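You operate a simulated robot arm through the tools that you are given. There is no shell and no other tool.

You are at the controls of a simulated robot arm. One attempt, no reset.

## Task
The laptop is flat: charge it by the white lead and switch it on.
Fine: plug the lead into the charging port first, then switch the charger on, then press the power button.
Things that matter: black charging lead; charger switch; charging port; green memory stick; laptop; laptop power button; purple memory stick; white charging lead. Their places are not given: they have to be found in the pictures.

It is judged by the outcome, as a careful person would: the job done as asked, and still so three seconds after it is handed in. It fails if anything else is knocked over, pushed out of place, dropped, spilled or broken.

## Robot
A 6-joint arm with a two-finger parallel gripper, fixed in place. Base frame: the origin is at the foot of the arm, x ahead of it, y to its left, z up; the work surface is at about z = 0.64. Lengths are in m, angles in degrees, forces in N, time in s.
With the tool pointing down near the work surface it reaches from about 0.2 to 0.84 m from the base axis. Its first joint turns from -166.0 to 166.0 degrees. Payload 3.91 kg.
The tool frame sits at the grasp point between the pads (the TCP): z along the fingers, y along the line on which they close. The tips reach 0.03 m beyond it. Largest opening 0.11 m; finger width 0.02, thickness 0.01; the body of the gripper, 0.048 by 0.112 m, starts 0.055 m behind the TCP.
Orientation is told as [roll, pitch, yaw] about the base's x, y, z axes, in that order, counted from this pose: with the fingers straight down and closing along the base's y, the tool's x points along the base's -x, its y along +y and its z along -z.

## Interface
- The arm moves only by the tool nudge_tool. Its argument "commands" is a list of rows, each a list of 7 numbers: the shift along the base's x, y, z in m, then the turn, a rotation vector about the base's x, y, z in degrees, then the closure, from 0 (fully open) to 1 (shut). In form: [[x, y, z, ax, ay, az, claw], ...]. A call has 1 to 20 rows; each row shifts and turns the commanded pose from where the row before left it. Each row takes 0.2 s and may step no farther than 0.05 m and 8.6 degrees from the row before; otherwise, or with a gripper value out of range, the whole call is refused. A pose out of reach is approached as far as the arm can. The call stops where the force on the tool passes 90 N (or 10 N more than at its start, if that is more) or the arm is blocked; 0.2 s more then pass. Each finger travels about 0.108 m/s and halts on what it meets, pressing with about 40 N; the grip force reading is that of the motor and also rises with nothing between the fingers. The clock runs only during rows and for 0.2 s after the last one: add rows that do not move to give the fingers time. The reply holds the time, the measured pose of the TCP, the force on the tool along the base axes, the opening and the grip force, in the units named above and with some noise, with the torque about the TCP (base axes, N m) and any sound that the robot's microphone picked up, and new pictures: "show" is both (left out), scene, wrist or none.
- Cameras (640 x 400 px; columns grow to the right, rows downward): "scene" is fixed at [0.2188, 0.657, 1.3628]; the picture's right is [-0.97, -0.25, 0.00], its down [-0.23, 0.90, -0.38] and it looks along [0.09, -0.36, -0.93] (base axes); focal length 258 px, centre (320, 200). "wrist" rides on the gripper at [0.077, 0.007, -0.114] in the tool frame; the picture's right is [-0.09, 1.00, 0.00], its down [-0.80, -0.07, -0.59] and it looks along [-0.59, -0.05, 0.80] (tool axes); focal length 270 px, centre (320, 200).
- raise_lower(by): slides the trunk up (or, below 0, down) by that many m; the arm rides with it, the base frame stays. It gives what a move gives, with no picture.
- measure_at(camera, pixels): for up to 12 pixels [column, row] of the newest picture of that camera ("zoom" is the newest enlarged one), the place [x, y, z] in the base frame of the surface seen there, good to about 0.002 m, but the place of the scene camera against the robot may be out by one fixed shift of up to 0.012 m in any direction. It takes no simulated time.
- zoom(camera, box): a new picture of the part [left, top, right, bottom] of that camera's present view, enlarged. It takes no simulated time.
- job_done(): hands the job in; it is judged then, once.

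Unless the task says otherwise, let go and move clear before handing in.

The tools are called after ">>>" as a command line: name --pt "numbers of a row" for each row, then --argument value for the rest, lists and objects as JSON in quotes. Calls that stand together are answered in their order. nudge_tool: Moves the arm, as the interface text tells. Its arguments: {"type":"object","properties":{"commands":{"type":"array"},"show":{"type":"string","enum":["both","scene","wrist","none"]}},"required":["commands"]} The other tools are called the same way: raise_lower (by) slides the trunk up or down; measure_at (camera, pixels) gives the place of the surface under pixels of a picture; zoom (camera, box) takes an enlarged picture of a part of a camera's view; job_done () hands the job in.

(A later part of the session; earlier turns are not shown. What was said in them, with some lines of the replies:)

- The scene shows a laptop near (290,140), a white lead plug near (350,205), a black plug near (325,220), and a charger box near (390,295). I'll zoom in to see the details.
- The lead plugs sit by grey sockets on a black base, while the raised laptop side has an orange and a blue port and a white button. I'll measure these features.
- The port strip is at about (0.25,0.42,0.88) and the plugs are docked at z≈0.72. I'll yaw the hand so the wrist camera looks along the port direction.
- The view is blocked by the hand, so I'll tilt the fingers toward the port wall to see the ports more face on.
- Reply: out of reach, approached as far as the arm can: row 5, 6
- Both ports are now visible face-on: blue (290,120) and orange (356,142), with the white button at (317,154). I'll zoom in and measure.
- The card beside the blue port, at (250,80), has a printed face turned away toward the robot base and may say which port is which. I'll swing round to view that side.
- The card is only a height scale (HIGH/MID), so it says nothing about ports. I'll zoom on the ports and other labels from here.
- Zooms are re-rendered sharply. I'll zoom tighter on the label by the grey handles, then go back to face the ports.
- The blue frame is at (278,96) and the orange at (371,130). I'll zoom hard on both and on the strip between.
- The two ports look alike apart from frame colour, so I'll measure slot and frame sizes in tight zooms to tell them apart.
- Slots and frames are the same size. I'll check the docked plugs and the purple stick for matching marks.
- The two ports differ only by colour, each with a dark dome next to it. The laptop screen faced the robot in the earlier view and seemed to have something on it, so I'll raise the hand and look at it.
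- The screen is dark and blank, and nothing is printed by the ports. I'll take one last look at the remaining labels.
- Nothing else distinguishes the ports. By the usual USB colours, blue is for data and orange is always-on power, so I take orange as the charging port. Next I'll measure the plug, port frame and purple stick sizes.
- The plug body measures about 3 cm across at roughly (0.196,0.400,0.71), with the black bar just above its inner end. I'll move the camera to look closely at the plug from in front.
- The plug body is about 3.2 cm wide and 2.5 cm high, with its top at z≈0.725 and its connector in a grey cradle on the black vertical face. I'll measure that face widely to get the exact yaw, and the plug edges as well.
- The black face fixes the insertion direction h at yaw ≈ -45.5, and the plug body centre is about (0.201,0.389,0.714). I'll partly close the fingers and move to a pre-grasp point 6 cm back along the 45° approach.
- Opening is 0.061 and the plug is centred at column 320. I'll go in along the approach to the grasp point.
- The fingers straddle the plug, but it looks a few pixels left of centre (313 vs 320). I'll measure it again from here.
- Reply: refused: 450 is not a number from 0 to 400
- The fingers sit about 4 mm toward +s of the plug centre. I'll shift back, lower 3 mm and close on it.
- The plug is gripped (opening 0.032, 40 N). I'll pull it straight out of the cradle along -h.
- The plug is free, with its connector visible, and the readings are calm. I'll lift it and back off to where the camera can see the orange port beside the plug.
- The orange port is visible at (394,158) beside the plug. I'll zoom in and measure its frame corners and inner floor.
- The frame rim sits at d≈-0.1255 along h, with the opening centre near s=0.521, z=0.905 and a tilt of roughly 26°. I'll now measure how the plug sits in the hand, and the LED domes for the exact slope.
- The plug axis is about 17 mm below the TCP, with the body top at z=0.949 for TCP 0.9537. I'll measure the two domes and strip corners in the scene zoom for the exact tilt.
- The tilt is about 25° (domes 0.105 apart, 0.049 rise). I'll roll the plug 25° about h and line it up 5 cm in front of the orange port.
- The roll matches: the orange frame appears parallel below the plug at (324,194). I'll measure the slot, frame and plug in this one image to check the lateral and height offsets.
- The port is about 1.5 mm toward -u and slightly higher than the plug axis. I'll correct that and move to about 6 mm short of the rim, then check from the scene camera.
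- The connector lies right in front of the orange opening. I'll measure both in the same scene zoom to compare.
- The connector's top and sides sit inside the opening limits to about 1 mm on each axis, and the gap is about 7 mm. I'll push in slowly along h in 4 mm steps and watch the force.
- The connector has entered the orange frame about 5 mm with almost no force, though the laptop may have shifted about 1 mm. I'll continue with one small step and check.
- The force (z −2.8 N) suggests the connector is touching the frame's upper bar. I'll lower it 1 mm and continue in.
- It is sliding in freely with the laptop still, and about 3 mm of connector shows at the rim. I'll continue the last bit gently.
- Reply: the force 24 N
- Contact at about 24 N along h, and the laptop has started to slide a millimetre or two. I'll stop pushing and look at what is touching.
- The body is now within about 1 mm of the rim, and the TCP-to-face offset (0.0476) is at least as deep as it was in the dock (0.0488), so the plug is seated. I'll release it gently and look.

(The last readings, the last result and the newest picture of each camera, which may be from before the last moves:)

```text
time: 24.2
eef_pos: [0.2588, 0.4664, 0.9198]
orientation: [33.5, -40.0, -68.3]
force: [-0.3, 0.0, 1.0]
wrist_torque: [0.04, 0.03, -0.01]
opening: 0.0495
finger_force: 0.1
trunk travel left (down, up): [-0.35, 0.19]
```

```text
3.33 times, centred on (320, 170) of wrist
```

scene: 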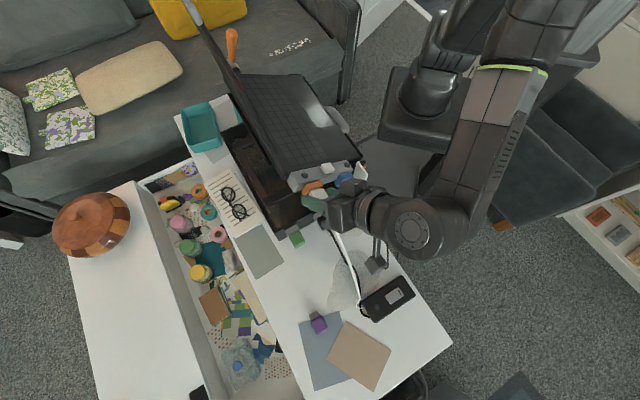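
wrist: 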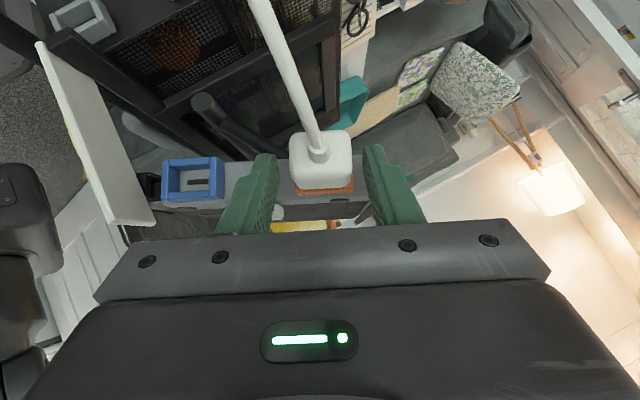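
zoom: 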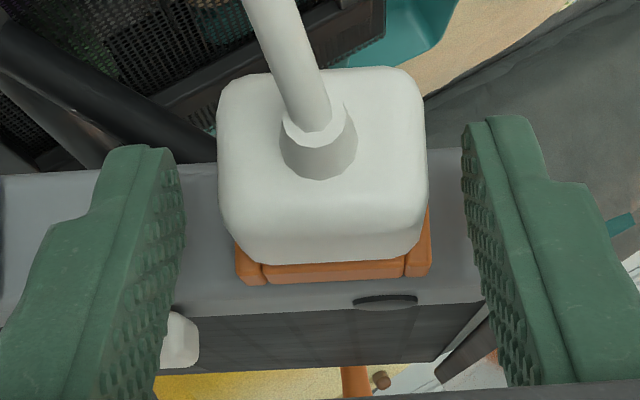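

The plug stays put after release. I'll back the fingers off along their own axis.

>>> nudge_tool --pt "-0.007 0.003 0.0064 0 0 0 0.55" --pt "-0.0142 0.0059 0.0128 0 0 0 0.55" --pt "-0.0142 0.0059 0.0128 0 0 0 0.55" --pt "-0.0142 0.0059 0.0128 0 0 0 0.55" --pt "-0.0142 0.0059 0.0128 0 0 0 0.55"

>>> zoom --camera "scene" --box '[285, 150, 375, 205]'

>>> zoom --camera "wrist" --box '[240, 100, 400, 230]'

```text
time: 25.4
eef_pos: [0.193, 0.4887, 0.9791]
orientation: [33.4, -40.1, -68.2]
force: [0.6, -0.1, 0.6]
wrist_torque: [-0.02, -0.04, -0.02]
opening: 0.0496
finger_force: 0.0
trunk travel left (down, up): [-0.35, 0.19]
```

scene: 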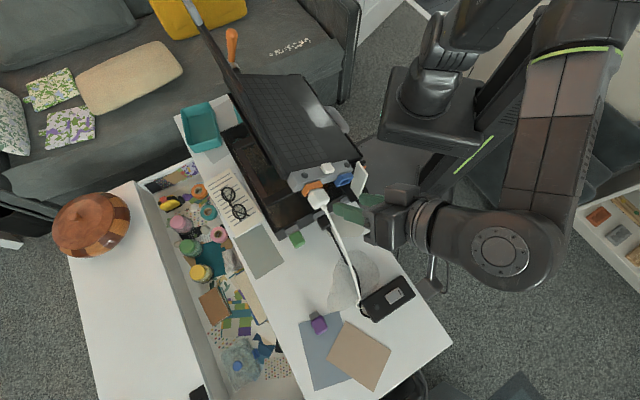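
wrist: 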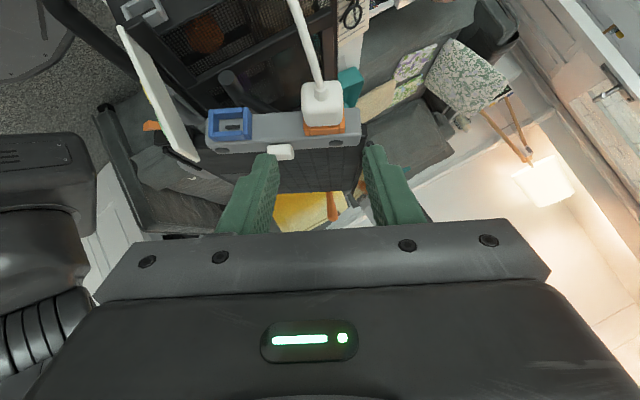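

```text
7.11 times, centred on (330, 178) of scene
```

zoom: 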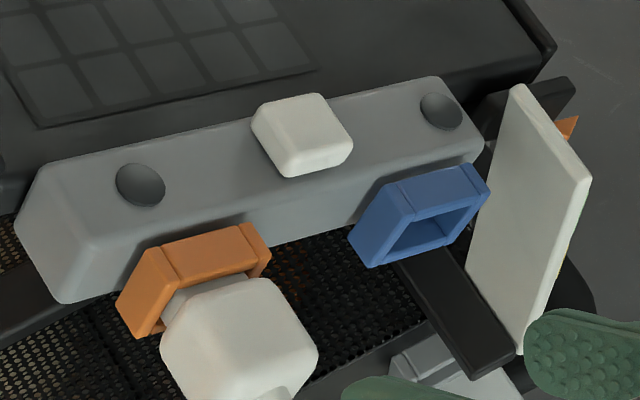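

```text
3.08 times, centred on (320, 165) of wrist
```

zoom: 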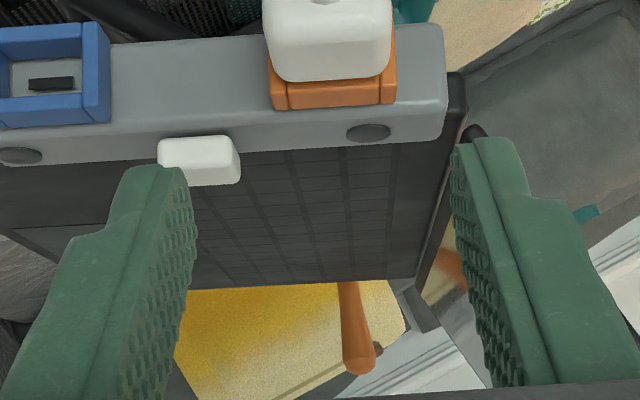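

The plug stays in the orange port, but a thin strip of connector shows at the rim. I'll check the insertion depth.

>>> zoom --camera "scene" --box '[300, 180, 335, 210]'

>>> measure_at --camera "zoom" --pixels '[[240, 155], [250, 165], [260, 175], [270, 185], [280, 195], [290, 205], [300, 220], [320, 250], [340, 280], [360, 310], [220, 130], [200, 110]]'

>>> zoom --camera "wrist" --box '[290, 70, 360, 150]'

>>> measure_at --camera "zoom" --pixels '[[300, 120], [360, 120], [300, 150], [300, 200], [300, 225], [300, 240], [300, 260], [360, 250], [300, 280], [150, 280], [240, 250], [300, 100]]'

```text
13.33 times, centred on (318, 195) of scene
```

zoom: 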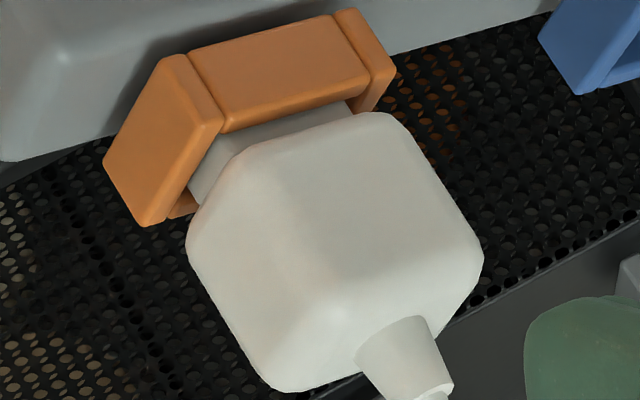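

```text
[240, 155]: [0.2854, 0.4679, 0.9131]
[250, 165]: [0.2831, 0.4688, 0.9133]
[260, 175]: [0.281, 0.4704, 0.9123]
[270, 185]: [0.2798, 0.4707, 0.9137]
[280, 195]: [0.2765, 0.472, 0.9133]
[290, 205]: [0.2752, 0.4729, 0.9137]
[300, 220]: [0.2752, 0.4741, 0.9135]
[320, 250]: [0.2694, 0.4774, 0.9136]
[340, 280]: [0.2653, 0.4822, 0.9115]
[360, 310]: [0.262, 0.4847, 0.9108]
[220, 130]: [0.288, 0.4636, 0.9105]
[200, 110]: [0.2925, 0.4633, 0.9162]
```

```text
5.00 times, centred on (325, 110) of wrist
```

zoom: 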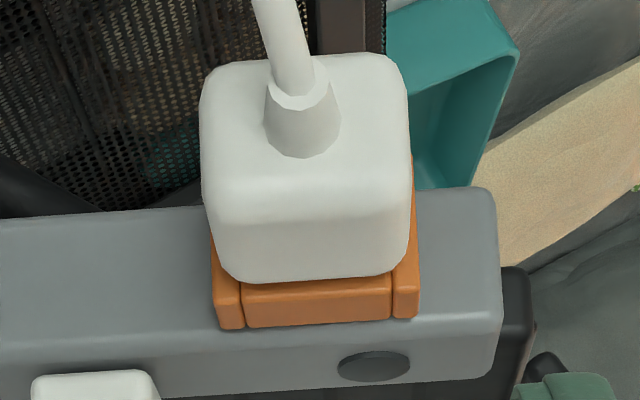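

```text
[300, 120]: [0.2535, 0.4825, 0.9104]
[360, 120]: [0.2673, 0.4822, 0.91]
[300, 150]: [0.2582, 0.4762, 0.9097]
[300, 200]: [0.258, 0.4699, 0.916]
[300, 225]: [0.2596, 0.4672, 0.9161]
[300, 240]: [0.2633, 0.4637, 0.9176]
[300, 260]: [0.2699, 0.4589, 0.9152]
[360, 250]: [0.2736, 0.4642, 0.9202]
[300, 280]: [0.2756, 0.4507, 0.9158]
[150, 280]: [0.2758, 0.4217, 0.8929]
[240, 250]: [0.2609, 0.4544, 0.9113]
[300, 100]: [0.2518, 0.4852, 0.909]
```

The rear face at d≈-0.157 puts the body front flush with the rim, and the docked plugs show the same small strip, so the plug is seated. Next is the charger switch: I'll retreat toward −x, un-roll and un-tilt to point straight down near the charger.

>>> nudge_tool --pt "-0.035 0.0 0.015 -4.38 4.46 0 0.55" --pt "-0.04 0.0 0.01 -4.38 4.46 0 0.55" --pt "-0.04 0.0 0.01 -4.38 4.46 0 0.7" --pt "-0.04 0.0 0.01 -4.38 4.46 0 0.85" --pt "0 0.01 0 5.35 5.26 0 1" --pt "0 0.01 0 5.35 5.26 0 1" --pt "0 0.01 0 5.35 5.26 0 1" --pt "0 0.01 0 5.35 5.26 0 1" --pt "0 0.01 0 5.35 5.26 0 1" --pt "0 0.01 0 5.35 5.26 0 1" --pt "0 0 0 0 0 0 1"

>>> zoom --camera "scene" --box '[290, 160, 440, 340]'

```text
time: 27.8
eef_pos: [0.0417, 0.5483, 1.0165]
orientation: [0.2, 0.1, -45.2]
force: [0.0, -0.1, -0.2]
wrist_torque: [0.0, -0.02, -0.05]
opening: 0.0
finger_force: 37.2
out of reach, approached as far as the arm can: row 4
trunk travel left (down, up): [-0.35, 0.19]
```

scene: 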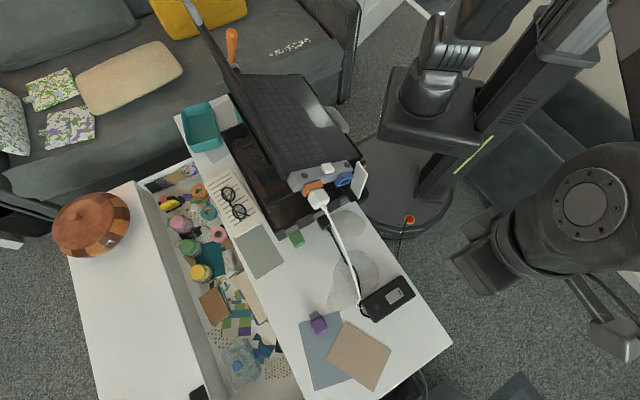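
wrist: 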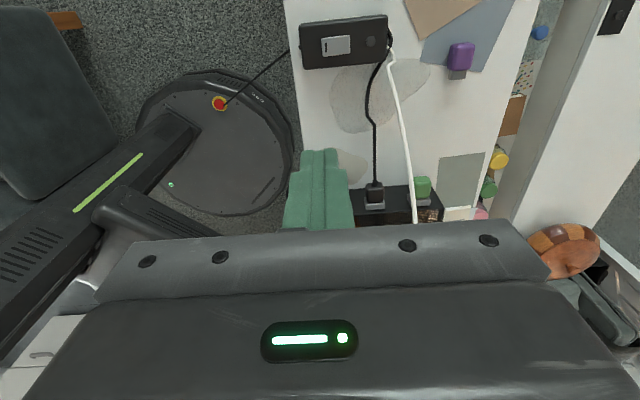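

```text
2.22 times, centred on (365, 250) of scene
```

zoom: 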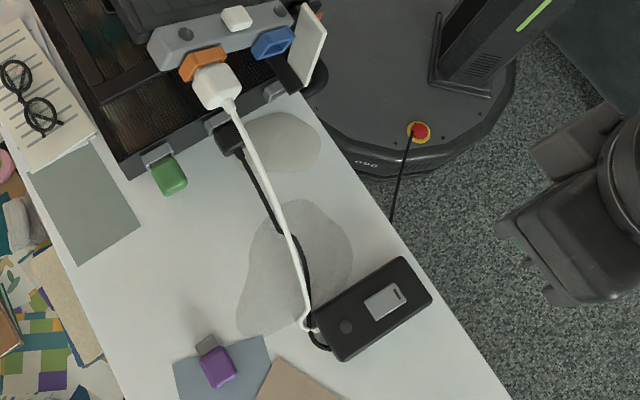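

The plug holds and the charger is in place at wrist (343,42). I'll zoom and measure the switch.

>>> zoom --camera "wrist" --box '[295, 10, 395, 75]'

>>> measure_at --camera "zoom" --pixels '[[180, 220], [220, 215], [260, 215], [300, 210], [330, 205], [180, 170], [320, 260], [490, 190], [100, 200], [420, 200], [200, 260], [340, 170]]'

```text
6.15 times, centred on (345, 42) of wrist
```

zoom: 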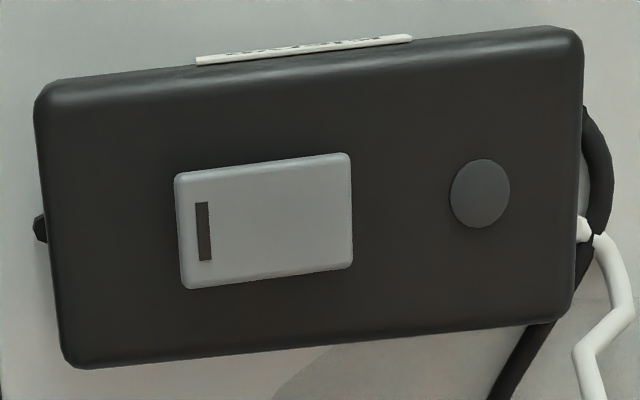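

```text
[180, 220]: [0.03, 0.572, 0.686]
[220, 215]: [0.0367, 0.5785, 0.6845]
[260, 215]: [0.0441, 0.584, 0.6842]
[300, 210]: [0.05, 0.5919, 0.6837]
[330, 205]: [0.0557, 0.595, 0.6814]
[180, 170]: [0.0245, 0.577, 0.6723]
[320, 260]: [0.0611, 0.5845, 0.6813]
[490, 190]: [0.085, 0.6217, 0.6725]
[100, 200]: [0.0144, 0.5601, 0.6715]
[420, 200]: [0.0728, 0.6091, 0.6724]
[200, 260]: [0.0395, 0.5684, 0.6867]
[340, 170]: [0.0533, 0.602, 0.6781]
```

There is a white label with text on the charger's side at the top edge. I'll look at it.

>>> zoom --camera "wrist" --box '[320, 8, 370, 28]'

>>> zoom --camera "scene" --box '[360, 270, 430, 330]'

```text
12.80 times, centred on (345, 18) of wrist
```

zoom: 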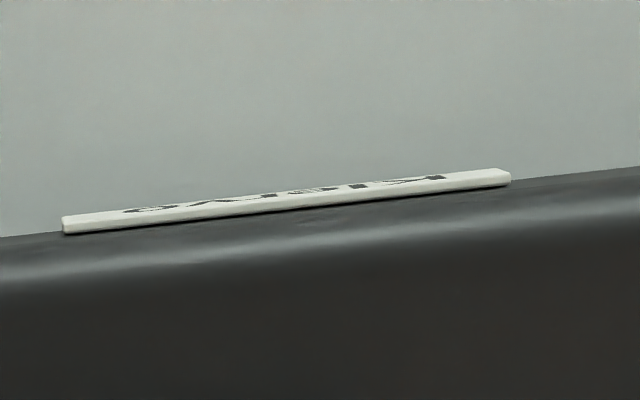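

```text
6.67 times, centred on (395, 300) of scene
```

zoom: 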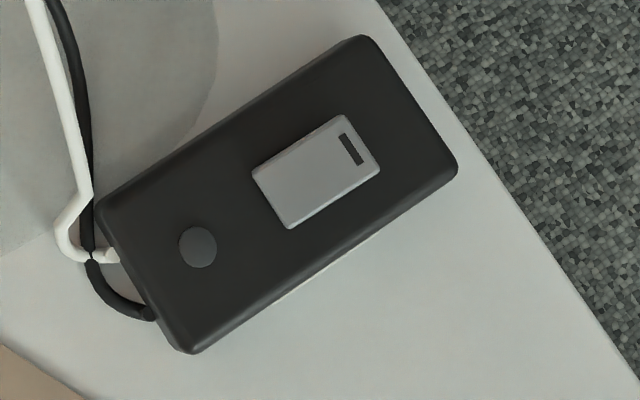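

The label is on the charger's outer side, so I'll take the camera round to read it before switching anything.

>>> nudge_tool --pt "-0.0117 0.0185 -0.01 -5.35 -5.26 0 1" --pt "-0.0117 0.0185 -0.01 -5.35 -5.26 0 1" --pt "-0.0117 0.0185 -0.01 -5.35 -5.26 0 1" --pt "-0.0117 0.0185 -0.01 -5.35 -5.26 0 1" --pt "-0.0117 0.0185 -0.01 -5.35 -5.26 0 1" --pt "-0.0117 0.0185 -0.01 -5.35 -5.26 0 1" --pt "0 0 -0.04 0 0 0 1" --pt "0 0 -0.04 0 0 0 1" --pt "0 0 -0.03 0 0 0 1" --pt "0 0 0 0 0 0 1"

```text
time: 30.0
eef_pos: [0.001, 0.5935, 0.7972]
orientation: [-0.1, -45.0, -45.1]
force: [0.8, -0.3, 0.2]
wrist_torque: [-0.02, 0.0, 0.01]
opening: 0.0
finger_force: 38.2
out of reach, approached as far as the arm can: row 5, 6
trunk travel left (down, up): [-0.35, 0.19]
```

scene: 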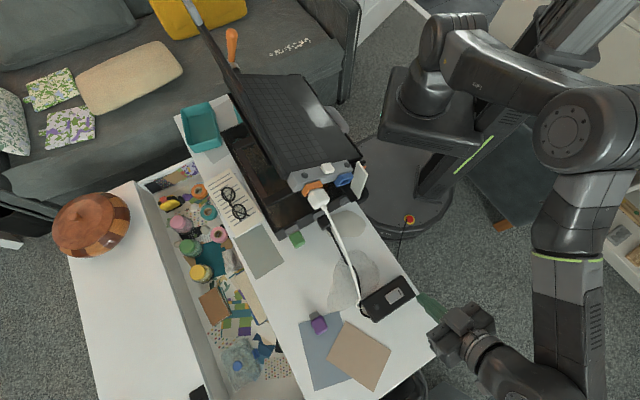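
wrist: 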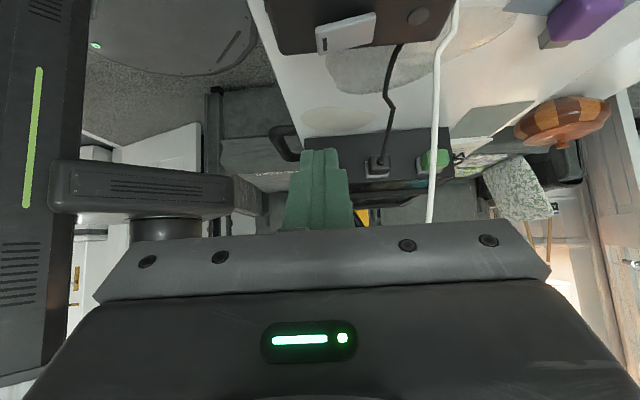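

The charger is at the top edge of the view; I need to be about 7 cm farther back to see its side.

>>> nudge_tool --pt "-0.012 0.015 0 0 0 0 1" --pt "-0.012 0.015 0 0 0 0 1" --pt "-0.012 0.015 0 0 0 0 1" --pt "-0.012 0.015 0 0 0 0 1" --pt "-0.012 0.015 0 0 0 0 1" --pt "0 0 0 0 0 0 1"

```text
time: 31.4
eef_pos: [-0.0426, 0.6279, 0.7845]
orientation: [0.2, -44.7, -45.1]
force: [-0.1, 0.2, -0.7]
wrist_torque: [0.0, 0.01, 0.0]
opening: 0.0001
finger_force: 37.9
out of reach, approached as far as the arm can: row 3, 4, 5
trunk travel left (down, up): [-0.35, 0.19]
```

scene: 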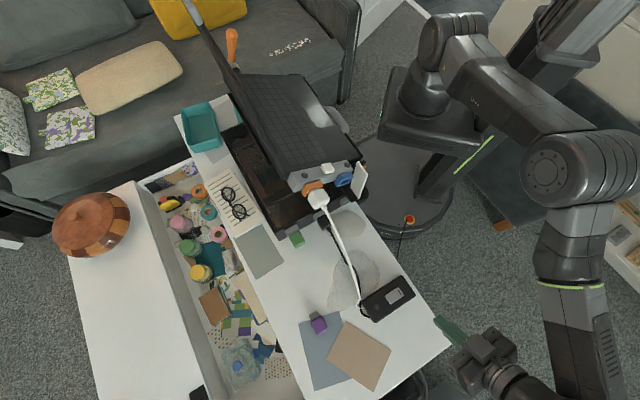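
wrist: 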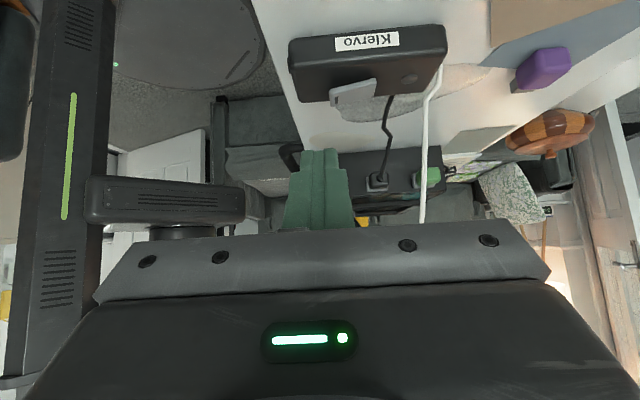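

The label reads "Klervo", just a brand. I'll zoom to make sure and check the side face for anything else.

>>> zoom --camera "wrist" --box '[280, 10, 460, 120]'

>>> zoom --camera "wrist" --box '[260, 130, 480, 220]'

```text
3.56 times, centred on (370, 65) of wrist
```

zoom: 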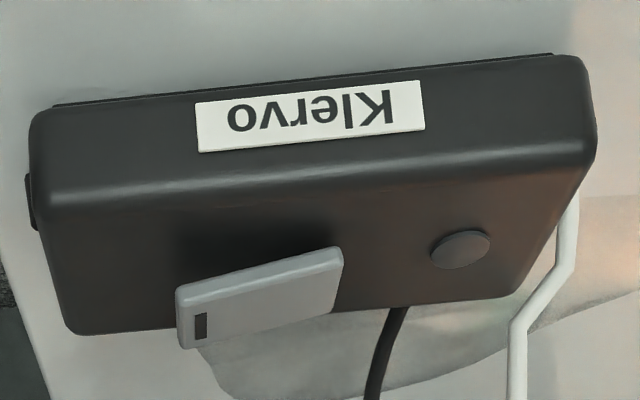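

```text
2.91 times, centred on (370, 175) of wrist
```

zoom: 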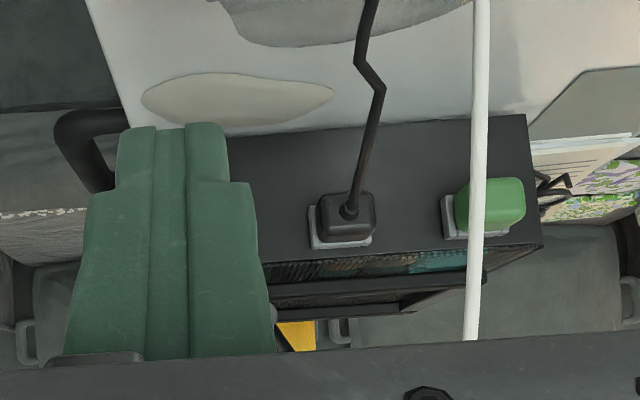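

The switch's marked end is the raised one (z≈0.686 vs 0.681), so pressing it down turns the charger on. I'll return to straight-down above that end at about (0.0365,0.574).

>>> nudge_tool --pt "0 0 0.04 0 0 0 1" --pt "0.0132 -0.009 0.003 5.35 5.26 0 1" --pt "0.0132 -0.009 0.003 5.35 5.26 0 1" --pt "0.0132 -0.009 0.003 5.35 5.26 0 1" --pt "0.0132 -0.009 0.003 5.35 5.26 0 1" --pt "0.0132 -0.009 0.003 5.35 5.26 0 1" --pt "0.0132 -0.009 0.003 5.35 5.26 0 1" --pt "0 0 0 0 0 0 1"

```text
time: 33.2
eef_pos: [0.0437, 0.5629, 0.8392]
orientation: [0.3, 0.1, -45.2]
force: [-0.1, 0.0, -0.2]
wrist_torque: [0.03, 0.02, 0.01]
opening: 0.0
finger_force: 38.3
out of reach, approached as far as the arm can: row 1
trunk travel left (down, up): [-0.35, 0.19]
```

scene: 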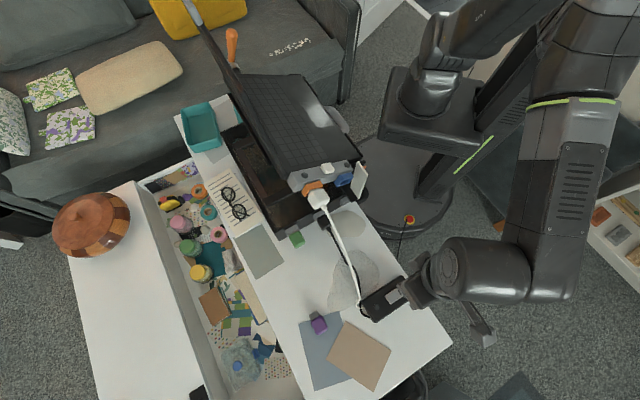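
wrist: 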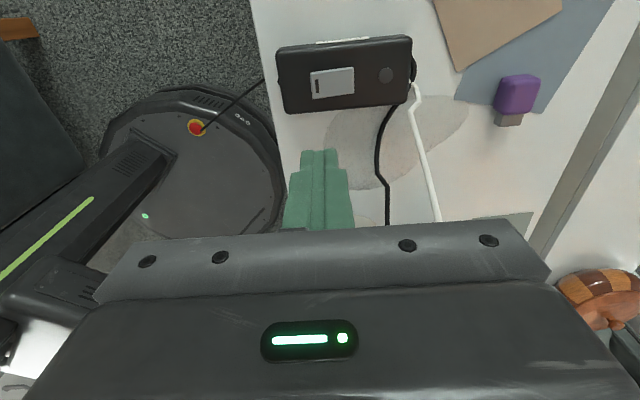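

I'll remeasure the switch from this closer view.

>>> zoom --camera "wrist" --box '[300, 55, 370, 110]'

>>> measure_at --camera "zoom" --pixels '[[180, 200], [220, 195], [260, 195], [320, 190], [380, 185], [410, 180], [200, 130], [200, 260], [150, 200], [480, 180], [300, 120], [300, 260]]'

```text
7.27 times, centred on (335, 82) of wrist
```

zoom: 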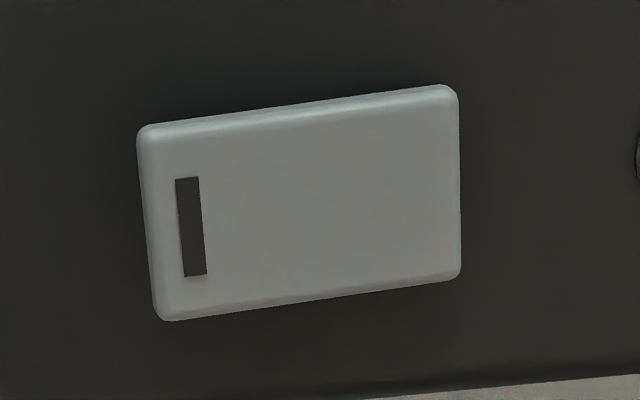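

```text
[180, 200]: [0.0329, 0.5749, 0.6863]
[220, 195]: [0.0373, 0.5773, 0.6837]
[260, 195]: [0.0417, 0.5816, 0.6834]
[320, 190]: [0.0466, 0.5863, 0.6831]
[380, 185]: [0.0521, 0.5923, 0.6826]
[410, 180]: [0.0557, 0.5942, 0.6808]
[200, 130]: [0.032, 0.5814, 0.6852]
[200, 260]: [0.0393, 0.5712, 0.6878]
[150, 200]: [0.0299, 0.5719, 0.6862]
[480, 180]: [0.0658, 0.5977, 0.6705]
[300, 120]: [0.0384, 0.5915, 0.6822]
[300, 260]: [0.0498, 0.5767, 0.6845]
```

Press point is confirmed at about (0.0365,0.574), top z≈0.686. I'll descend to just above it.

>>> nudge_tool --pt "-0.0036 0.0057 -0.035 0 0 0 1" --pt "-0.0036 0.0056 -0.035 0 0 0 1" --pt "0 0 -0.034 0 0 0 1" --pt "0 0 0 0 0 0 1"

>>> zoom --camera "wrist" --box '[240, 80, 420, 220]'

>>> zoom --camera "scene" --box '[355, 260, 435, 330]'

```text
time: 34.2
eef_pos: [0.0352, 0.5766, 0.733]
orientation: [0.1, 0.0, -45.3]
force: [0.0, 0.5, 0.4]
wrist_torque: [-0.03, -0.01, 0.02]
opening: 0.0
finger_force: 37.7
trunk travel left (down, up): [-0.35, 0.19]
```

scene: 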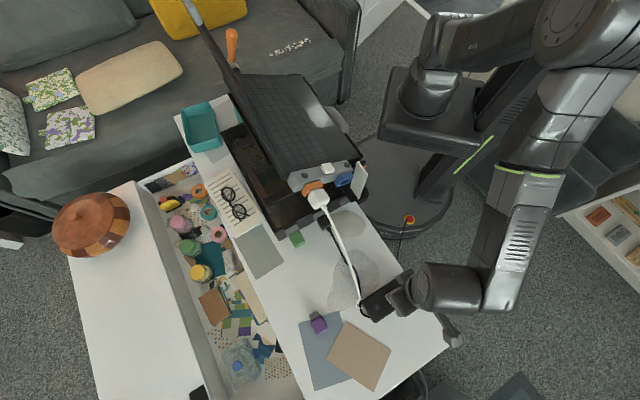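
wrist: 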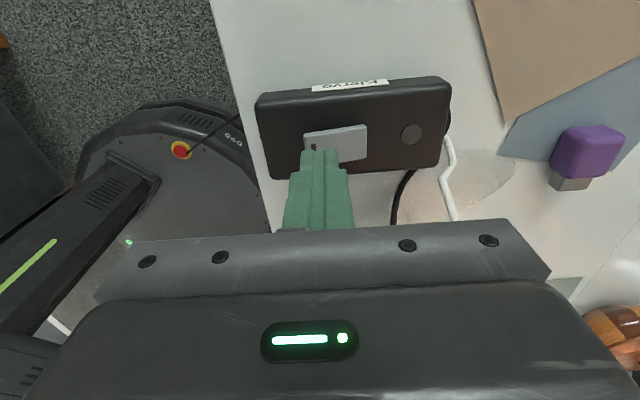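

```text
2.86 times, centred on (330, 150) of wrist
```

zoom: 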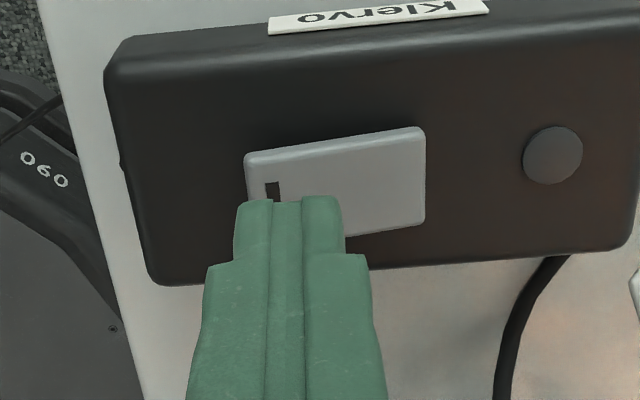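

```text
5.71 times, centred on (395, 295) of scene
```

zoom: 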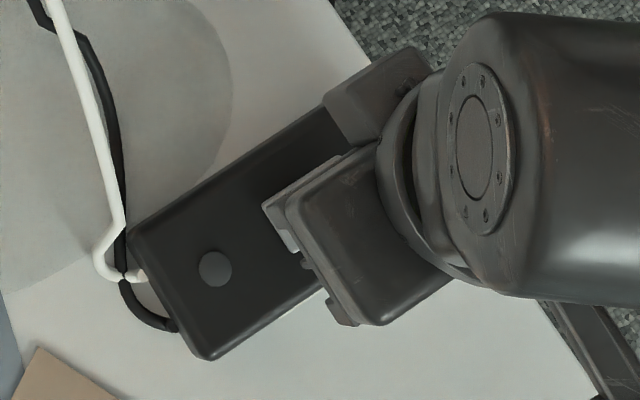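

The fingertips are over the marked end. I'll press down in small steps.

>>> nudge_tool --pt "-0.002 -0.002 -0.012 0 0 0 1" --pt "0 0 -0.005 0 0 0 1" --pt "0 0 -0.004 0 0 0 1" --pt "0 0 -0.003 0 0 0 1"

>>> zoom --camera "wrist" --box '[240, 80, 420, 220]'

```text
time: 35.2
eef_pos: [0.0339, 0.5715, 0.7127]
orientation: [0.3, 0.1, -45.3]
force: [0.3, -1.8, 13.3]
wrist_torque: [-0.02, -0.08, 0.0]
opening: 0.0
finger_force: 37.8
trunk travel left (down, up): [-0.35, 0.19]
```

scene: 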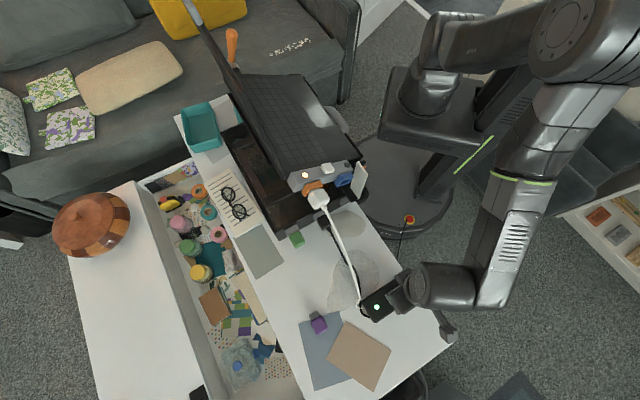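
wrist: 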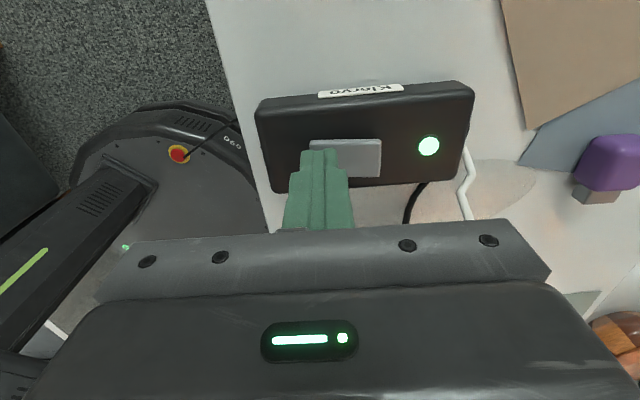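

```text
2.86 times, centred on (330, 150) of wrist
```

zoom: 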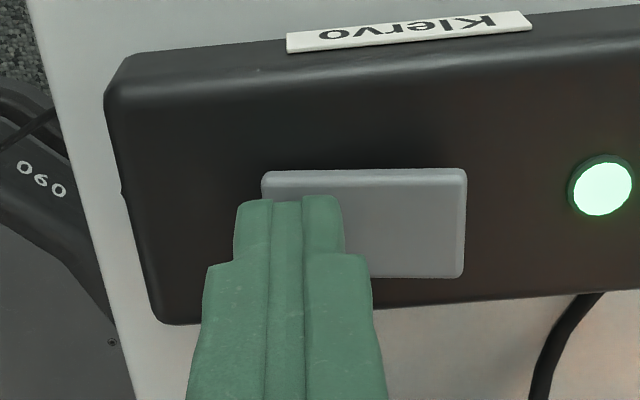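

The charger light is green, and the dome by the orange port at scene (304,175) has lit too, so the laptop is charging. I'll lift off and confirm.

>>> nudge_tool --pt "0 0 0.02 0 0 0 1" --pt "0 0 0.04 0 0 0 1" --pt "0 0 0.05 0 0 0 1" --pt "0 0 0.05 0 0 0 1" --pt "0 -0.01 0.05 0 0 0 1" --pt "0 -0.01 0.05 0 0 0 1" --pt "0 0 0 0 0 0 1"

>>> zoom --camera "scene" --box '[285, 150, 375, 220]'

>>> zoom --camera "scene" --box '[355, 260, 435, 330]'

```text
refused: row 5 steps farther than a row can; nothing moved
```

```text
5.71 times, centred on (330, 185) of scene
```

zoom: 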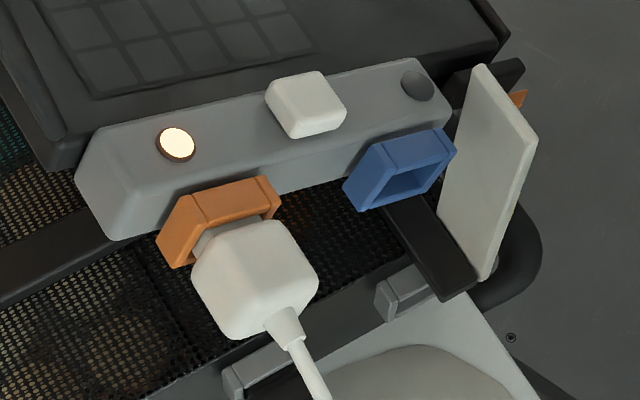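

```text
5.71 times, centred on (395, 295) of scene
```

zoom: 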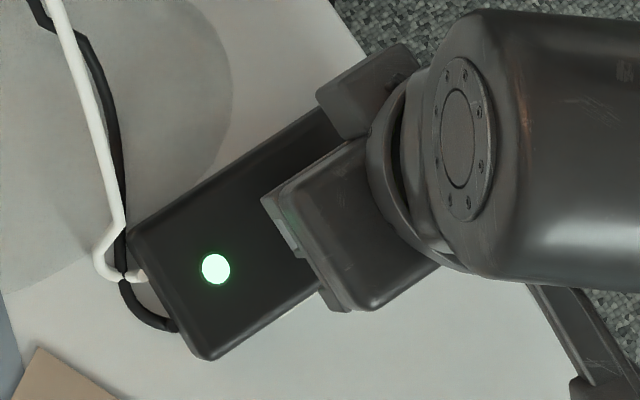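

The charge light by the orange port is on, confirming the port. I'll lift clear and carry the closed fingers over to the white power button, rolling 25° to press square to its face.

>>> nudge_tool --pt "0 0 0.02 0 0 0 1" --pt "0 0 0.045 0 0 0 1" --pt "0 0 0.049 0 0 0 1" --pt "0 0 0.049 0 0 0 1" --pt "0 0 0.049 0 0 0 1" --pt "0 0 0.049 0 0 0 1" --pt "0 0 0.049 0 0 0 1" --pt "0.03 -0.03 0.01 0 0 0 1" --pt "0.032 -0.034 0 4.38 -4.46 0 1" --pt "0.032 -0.034 0 4.38 -4.46 0 1" --pt "0.032 -0.034 0 4.38 -4.46 0 1" --pt "0.032 -0.034 0 4.38 -4.46 0 1" --pt "0.02 -0.02 0 0 0 0 1" --pt "0 0 0 0 0 0 1"

```text
time: 38.2
eef_pos: [0.213, 0.3855, 1.0297]
orientation: [25.2, -0.1, -45.3]
force: [-0.5, 0.3, 0.7]
wrist_torque: [-0.01, 0.06, 0.05]
opening: 0.0
finger_force: 37.6
trunk travel left (down, up): [-0.35, 0.19]
```

scene: 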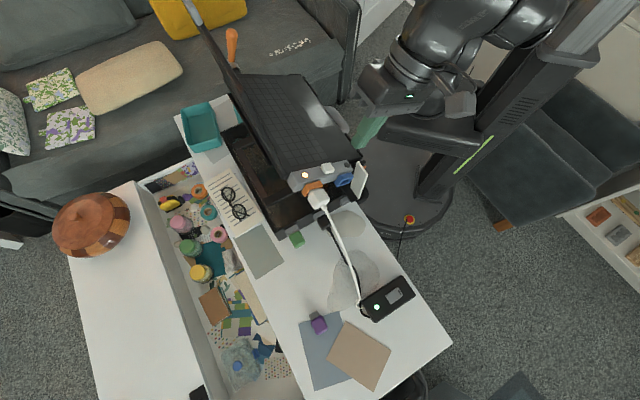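
wrist: 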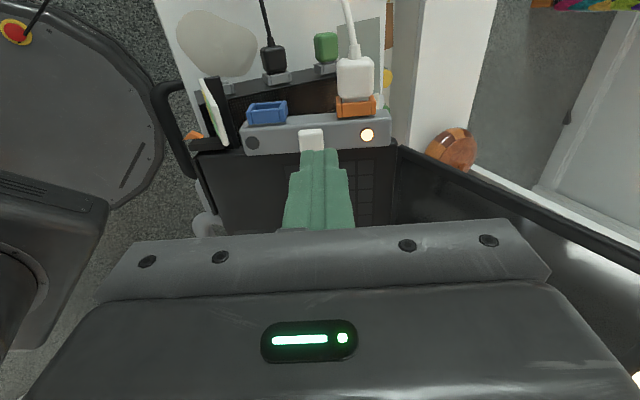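

The button is in view at (311,140). I'll measure its top.

>>> zoom --camera "wrist" --box '[270, 90, 390, 180]'

>>> measure_at --camera "wrist" --pixels '[[304, 134], [311, 134], [318, 134], [303, 141], [311, 141], [319, 141], [311, 147], [311, 130], [325, 140], [285, 140], [340, 150], [311, 126]]'

```text
4.44 times, centred on (330, 135) of wrist
```

zoom: 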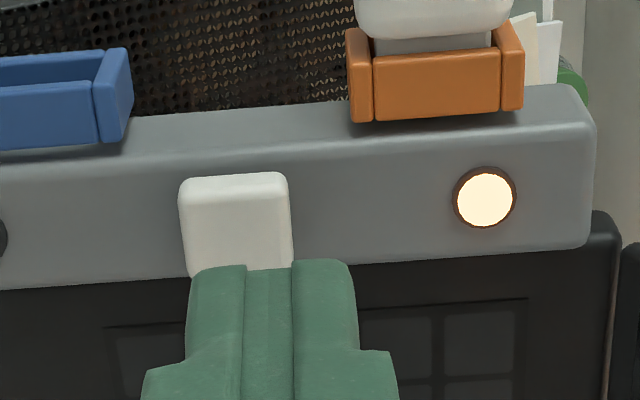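

```text
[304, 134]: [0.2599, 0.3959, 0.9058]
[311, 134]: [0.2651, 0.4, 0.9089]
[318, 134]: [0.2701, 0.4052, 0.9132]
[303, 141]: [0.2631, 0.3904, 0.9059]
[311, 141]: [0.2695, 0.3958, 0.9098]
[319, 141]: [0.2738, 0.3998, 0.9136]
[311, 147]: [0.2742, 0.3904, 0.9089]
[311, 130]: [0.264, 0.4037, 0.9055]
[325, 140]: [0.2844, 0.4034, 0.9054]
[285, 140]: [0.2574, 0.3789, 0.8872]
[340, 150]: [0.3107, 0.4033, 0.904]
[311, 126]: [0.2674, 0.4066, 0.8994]
```

The button top centre is about s=0.469, d=-0.092, z=0.910. I'll align over it and descend along its normal to 1.5 cm above.

>>> nudge_tool --pt "0.0175 -0.0305 -0.0041 0 0 0 1" --pt "0.0127 0.0124 -0.0381 0 0 0 1" --pt "0.0127 0.0124 -0.0381 0 0 0 1" --pt "0 0 0 0 0 0 1"

>>> zoom --camera "wrist" --box '[240, 80, 420, 220]'

>>> zoom --camera "scene" --box '[285, 140, 385, 220]'

```text
time: 39.2
eef_pos: [0.2582, 0.3787, 0.9483]
orientation: [25.2, -0.1, -45.3]
force: [-0.3, 0.8, -0.5]
wrist_torque: [-0.05, -0.02, -0.04]
opening: 0.0
finger_force: 37.8
trunk travel left (down, up): [-0.35, 0.19]
```

scene: 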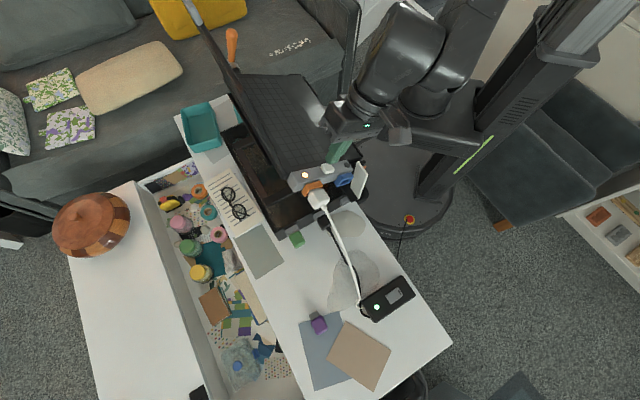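
wrist: 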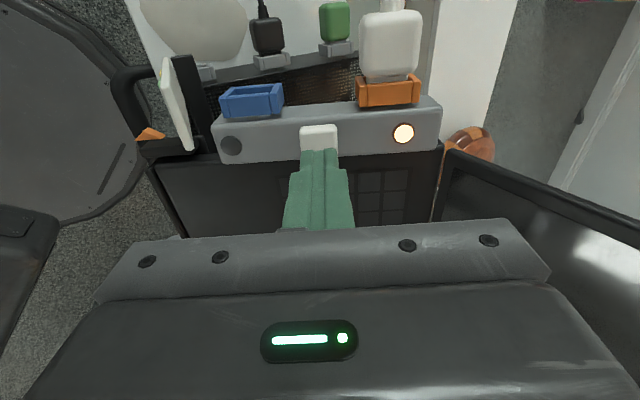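

```text
2.86 times, centred on (330, 150) of wrist
```

zoom: 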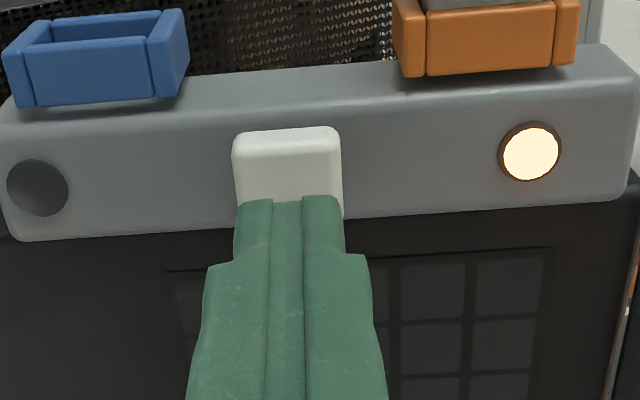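

```text
5.00 times, centred on (335, 180) of scene
```

zoom: 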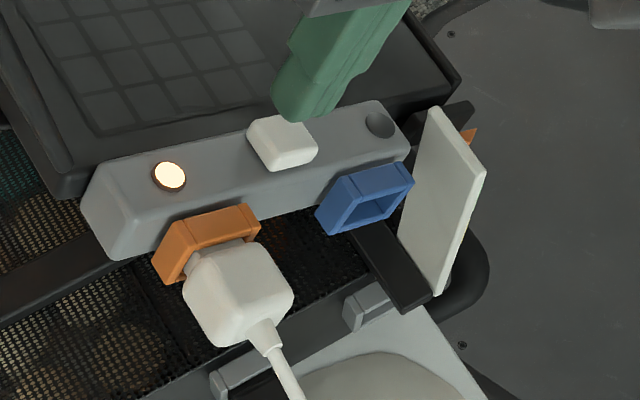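

The fingertips are lined up with the button. I'll nudge 4 mm outward and press along the normal in small steps.

>>> nudge_tool --pt "-0.0028 0.0029 0 0 0 0 1" --pt "0.0036 0.0036 -0.0108 0 0 0 1" --pt "0.0009 0.0009 -0.0027 0 0 0 1" --pt "0.0009 0.0009 -0.0027 0 0 0 1"

>>> zoom --camera "scene" --box '[285, 140, 385, 220]'

```text
time: 40.2
eef_pos: [0.258, 0.3885, 0.9342]
orientation: [25.2, 0.0, -45.2]
force: [1.8, -1.7, 2.4]
wrist_torque: [0.01, -0.03, -0.05]
opening: 0.0
finger_force: 37.8
trunk travel left (down, up): [-0.35, 0.19]
```

scene: 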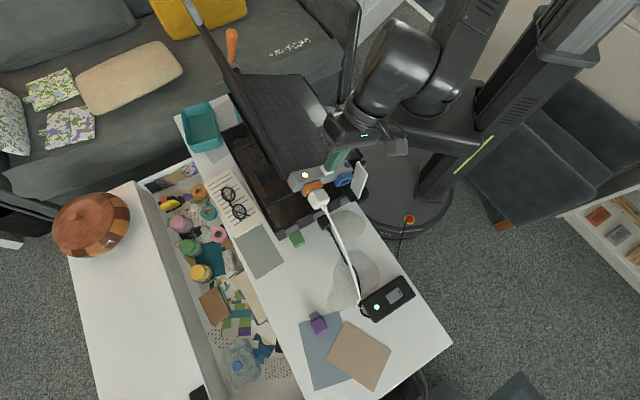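
wrist: 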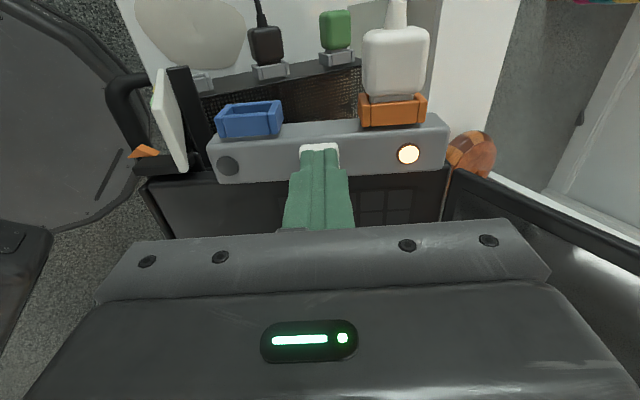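

```text
5.00 times, centred on (335, 180) of scene
```

zoom: 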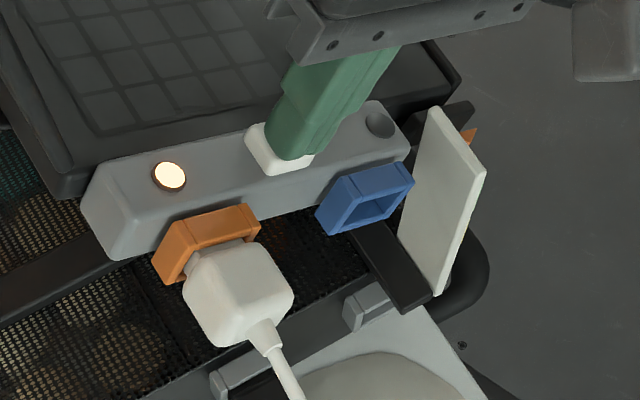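

The fingertips touch the button at about 3 N. I'll press further in 2 mm steps.

>>> nudge_tool --pt "0.0006 0.0006 -0.0018 0 0 0 1" --pt "0.0006 0.0006 -0.0018 0 0 0 1"

>>> zoom --camera "scene" --box '[285, 140, 385, 220]'

```text
time: 40.8
eef_pos: [0.258, 0.3901, 0.9328]
orientation: [25.3, -0.2, -45.3]
force: [-2.7, -9.8, 11.2]
wrist_torque: [-0.13, -0.06, -0.09]
opening: 0.0
finger_force: 38.5
trunk travel left (down, up): [-0.35, 0.19]
```

scene: 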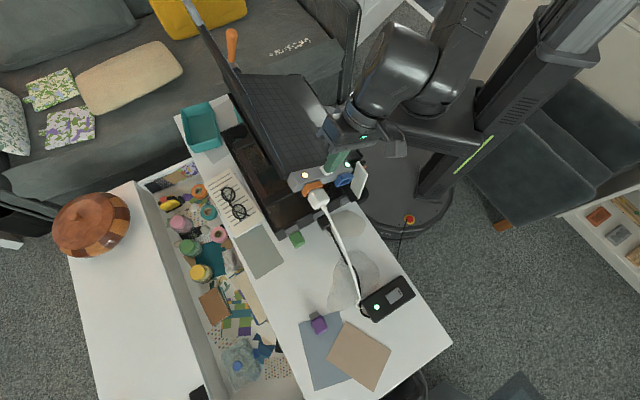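
wrist: 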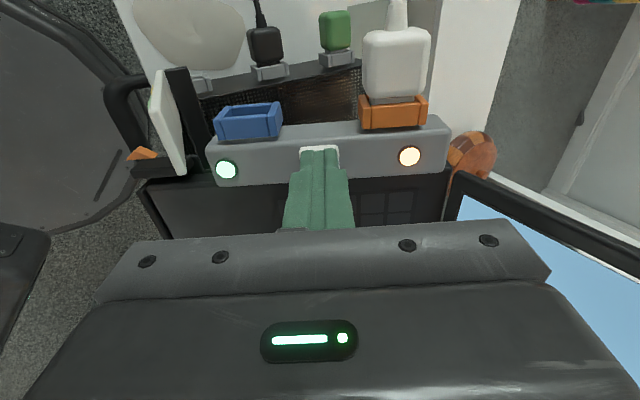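

```text
5.00 times, centred on (335, 180) of scene
```

zoom: 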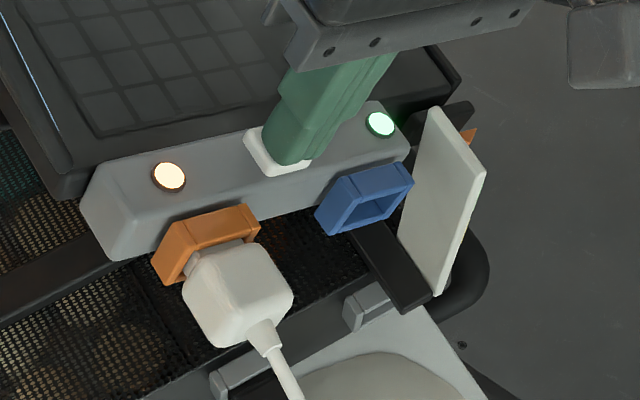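

The power light is green and the screen is lit blue. I'll back off along the normal, away from everything.

>>> nudge_tool --pt "-0.0024 -0.0024 0.0073 0 0 0 1" --pt "-0.0121 -0.0118 0.0363 0 0 0 1" --pt "-0.0121 -0.0118 0.0363 0 0 0 1" --pt "-0.0121 -0.0118 0.0363 0 0 0 1" --pt "-0.0121 -0.0118 0.0363 0 0 0 1" --pt "-0.03 0.0 0.02 0 0 0 1" --pt "-0.03 0.0 0.0 0 0 0 1" --pt "-0.03 0.0 0.0 0 0 0 1" --pt "0 0 0 0 0 0 1" --pt "0 0 0 0 0 0 1"

>>> zoom --camera "scene" --box '[270, 140, 430, 330]'

>>> zoom --camera "scene" --box '[285, 140, 385, 220]'

```text
time: 43.0
eef_pos: [0.1159, 0.341, 1.1019]
orientation: [25.2, -0.2, -45.4]
force: [-0.3, -0.5, 0.9]
wrist_torque: [-0.03, 0.01, -0.02]
opening: 0.0
finger_force: 37.7
trunk travel left (down, up): [-0.35, 0.19]
```

scene: 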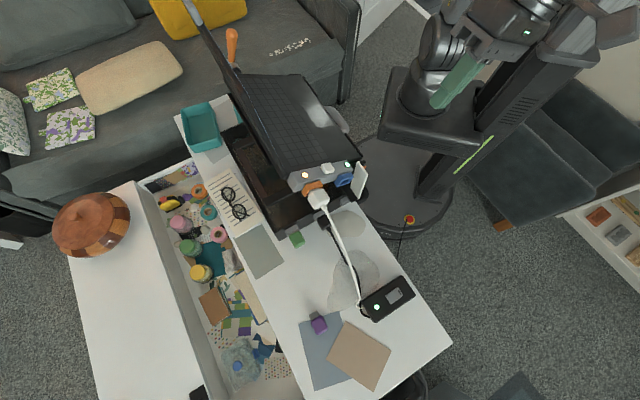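
wrist: 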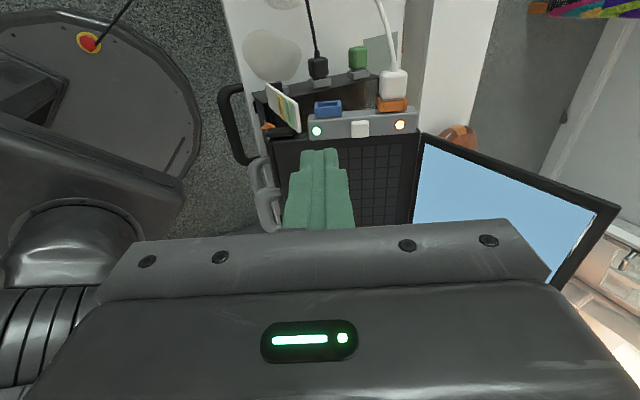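

```text
2.11 times, centred on (350, 235) of scene
```

zoom: 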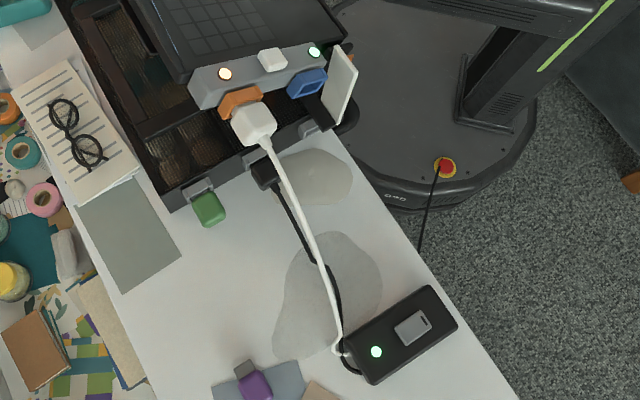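

```text
5.00 times, centred on (335, 180) of scene
```

zoom: 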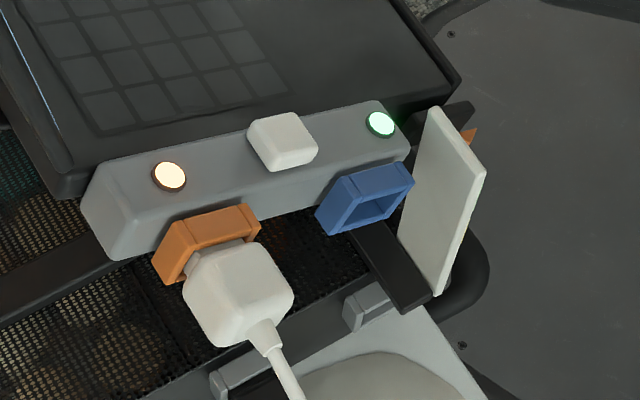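

The white plug is still seated in the orange port, and the charger, charge and power lights are all on. The screen is lit and nothing else has been disturbed. The arm is clear, so I'm handing in.

>>> job_done

```text
The job is handed in.
```

The laptop is charging from the white lead and switched on. I plugged the lead in, then switched the charger on, then pressed the power button.

- **Which port:** nothing was labelled. I took the orange port to be the charging port because the blue one is usually for data. When the charger went on, the light beside the orange port lit up.
- **State at hand-in:** the white plug was seated in the orange port. The charger, charging and power lights were on, the screen was lit, and the arm was clear.
- **Laptop moved slightly:** it slid about 2–3 mm on its stand as the plug reached the end of the port. Nothing else looked disturbed.
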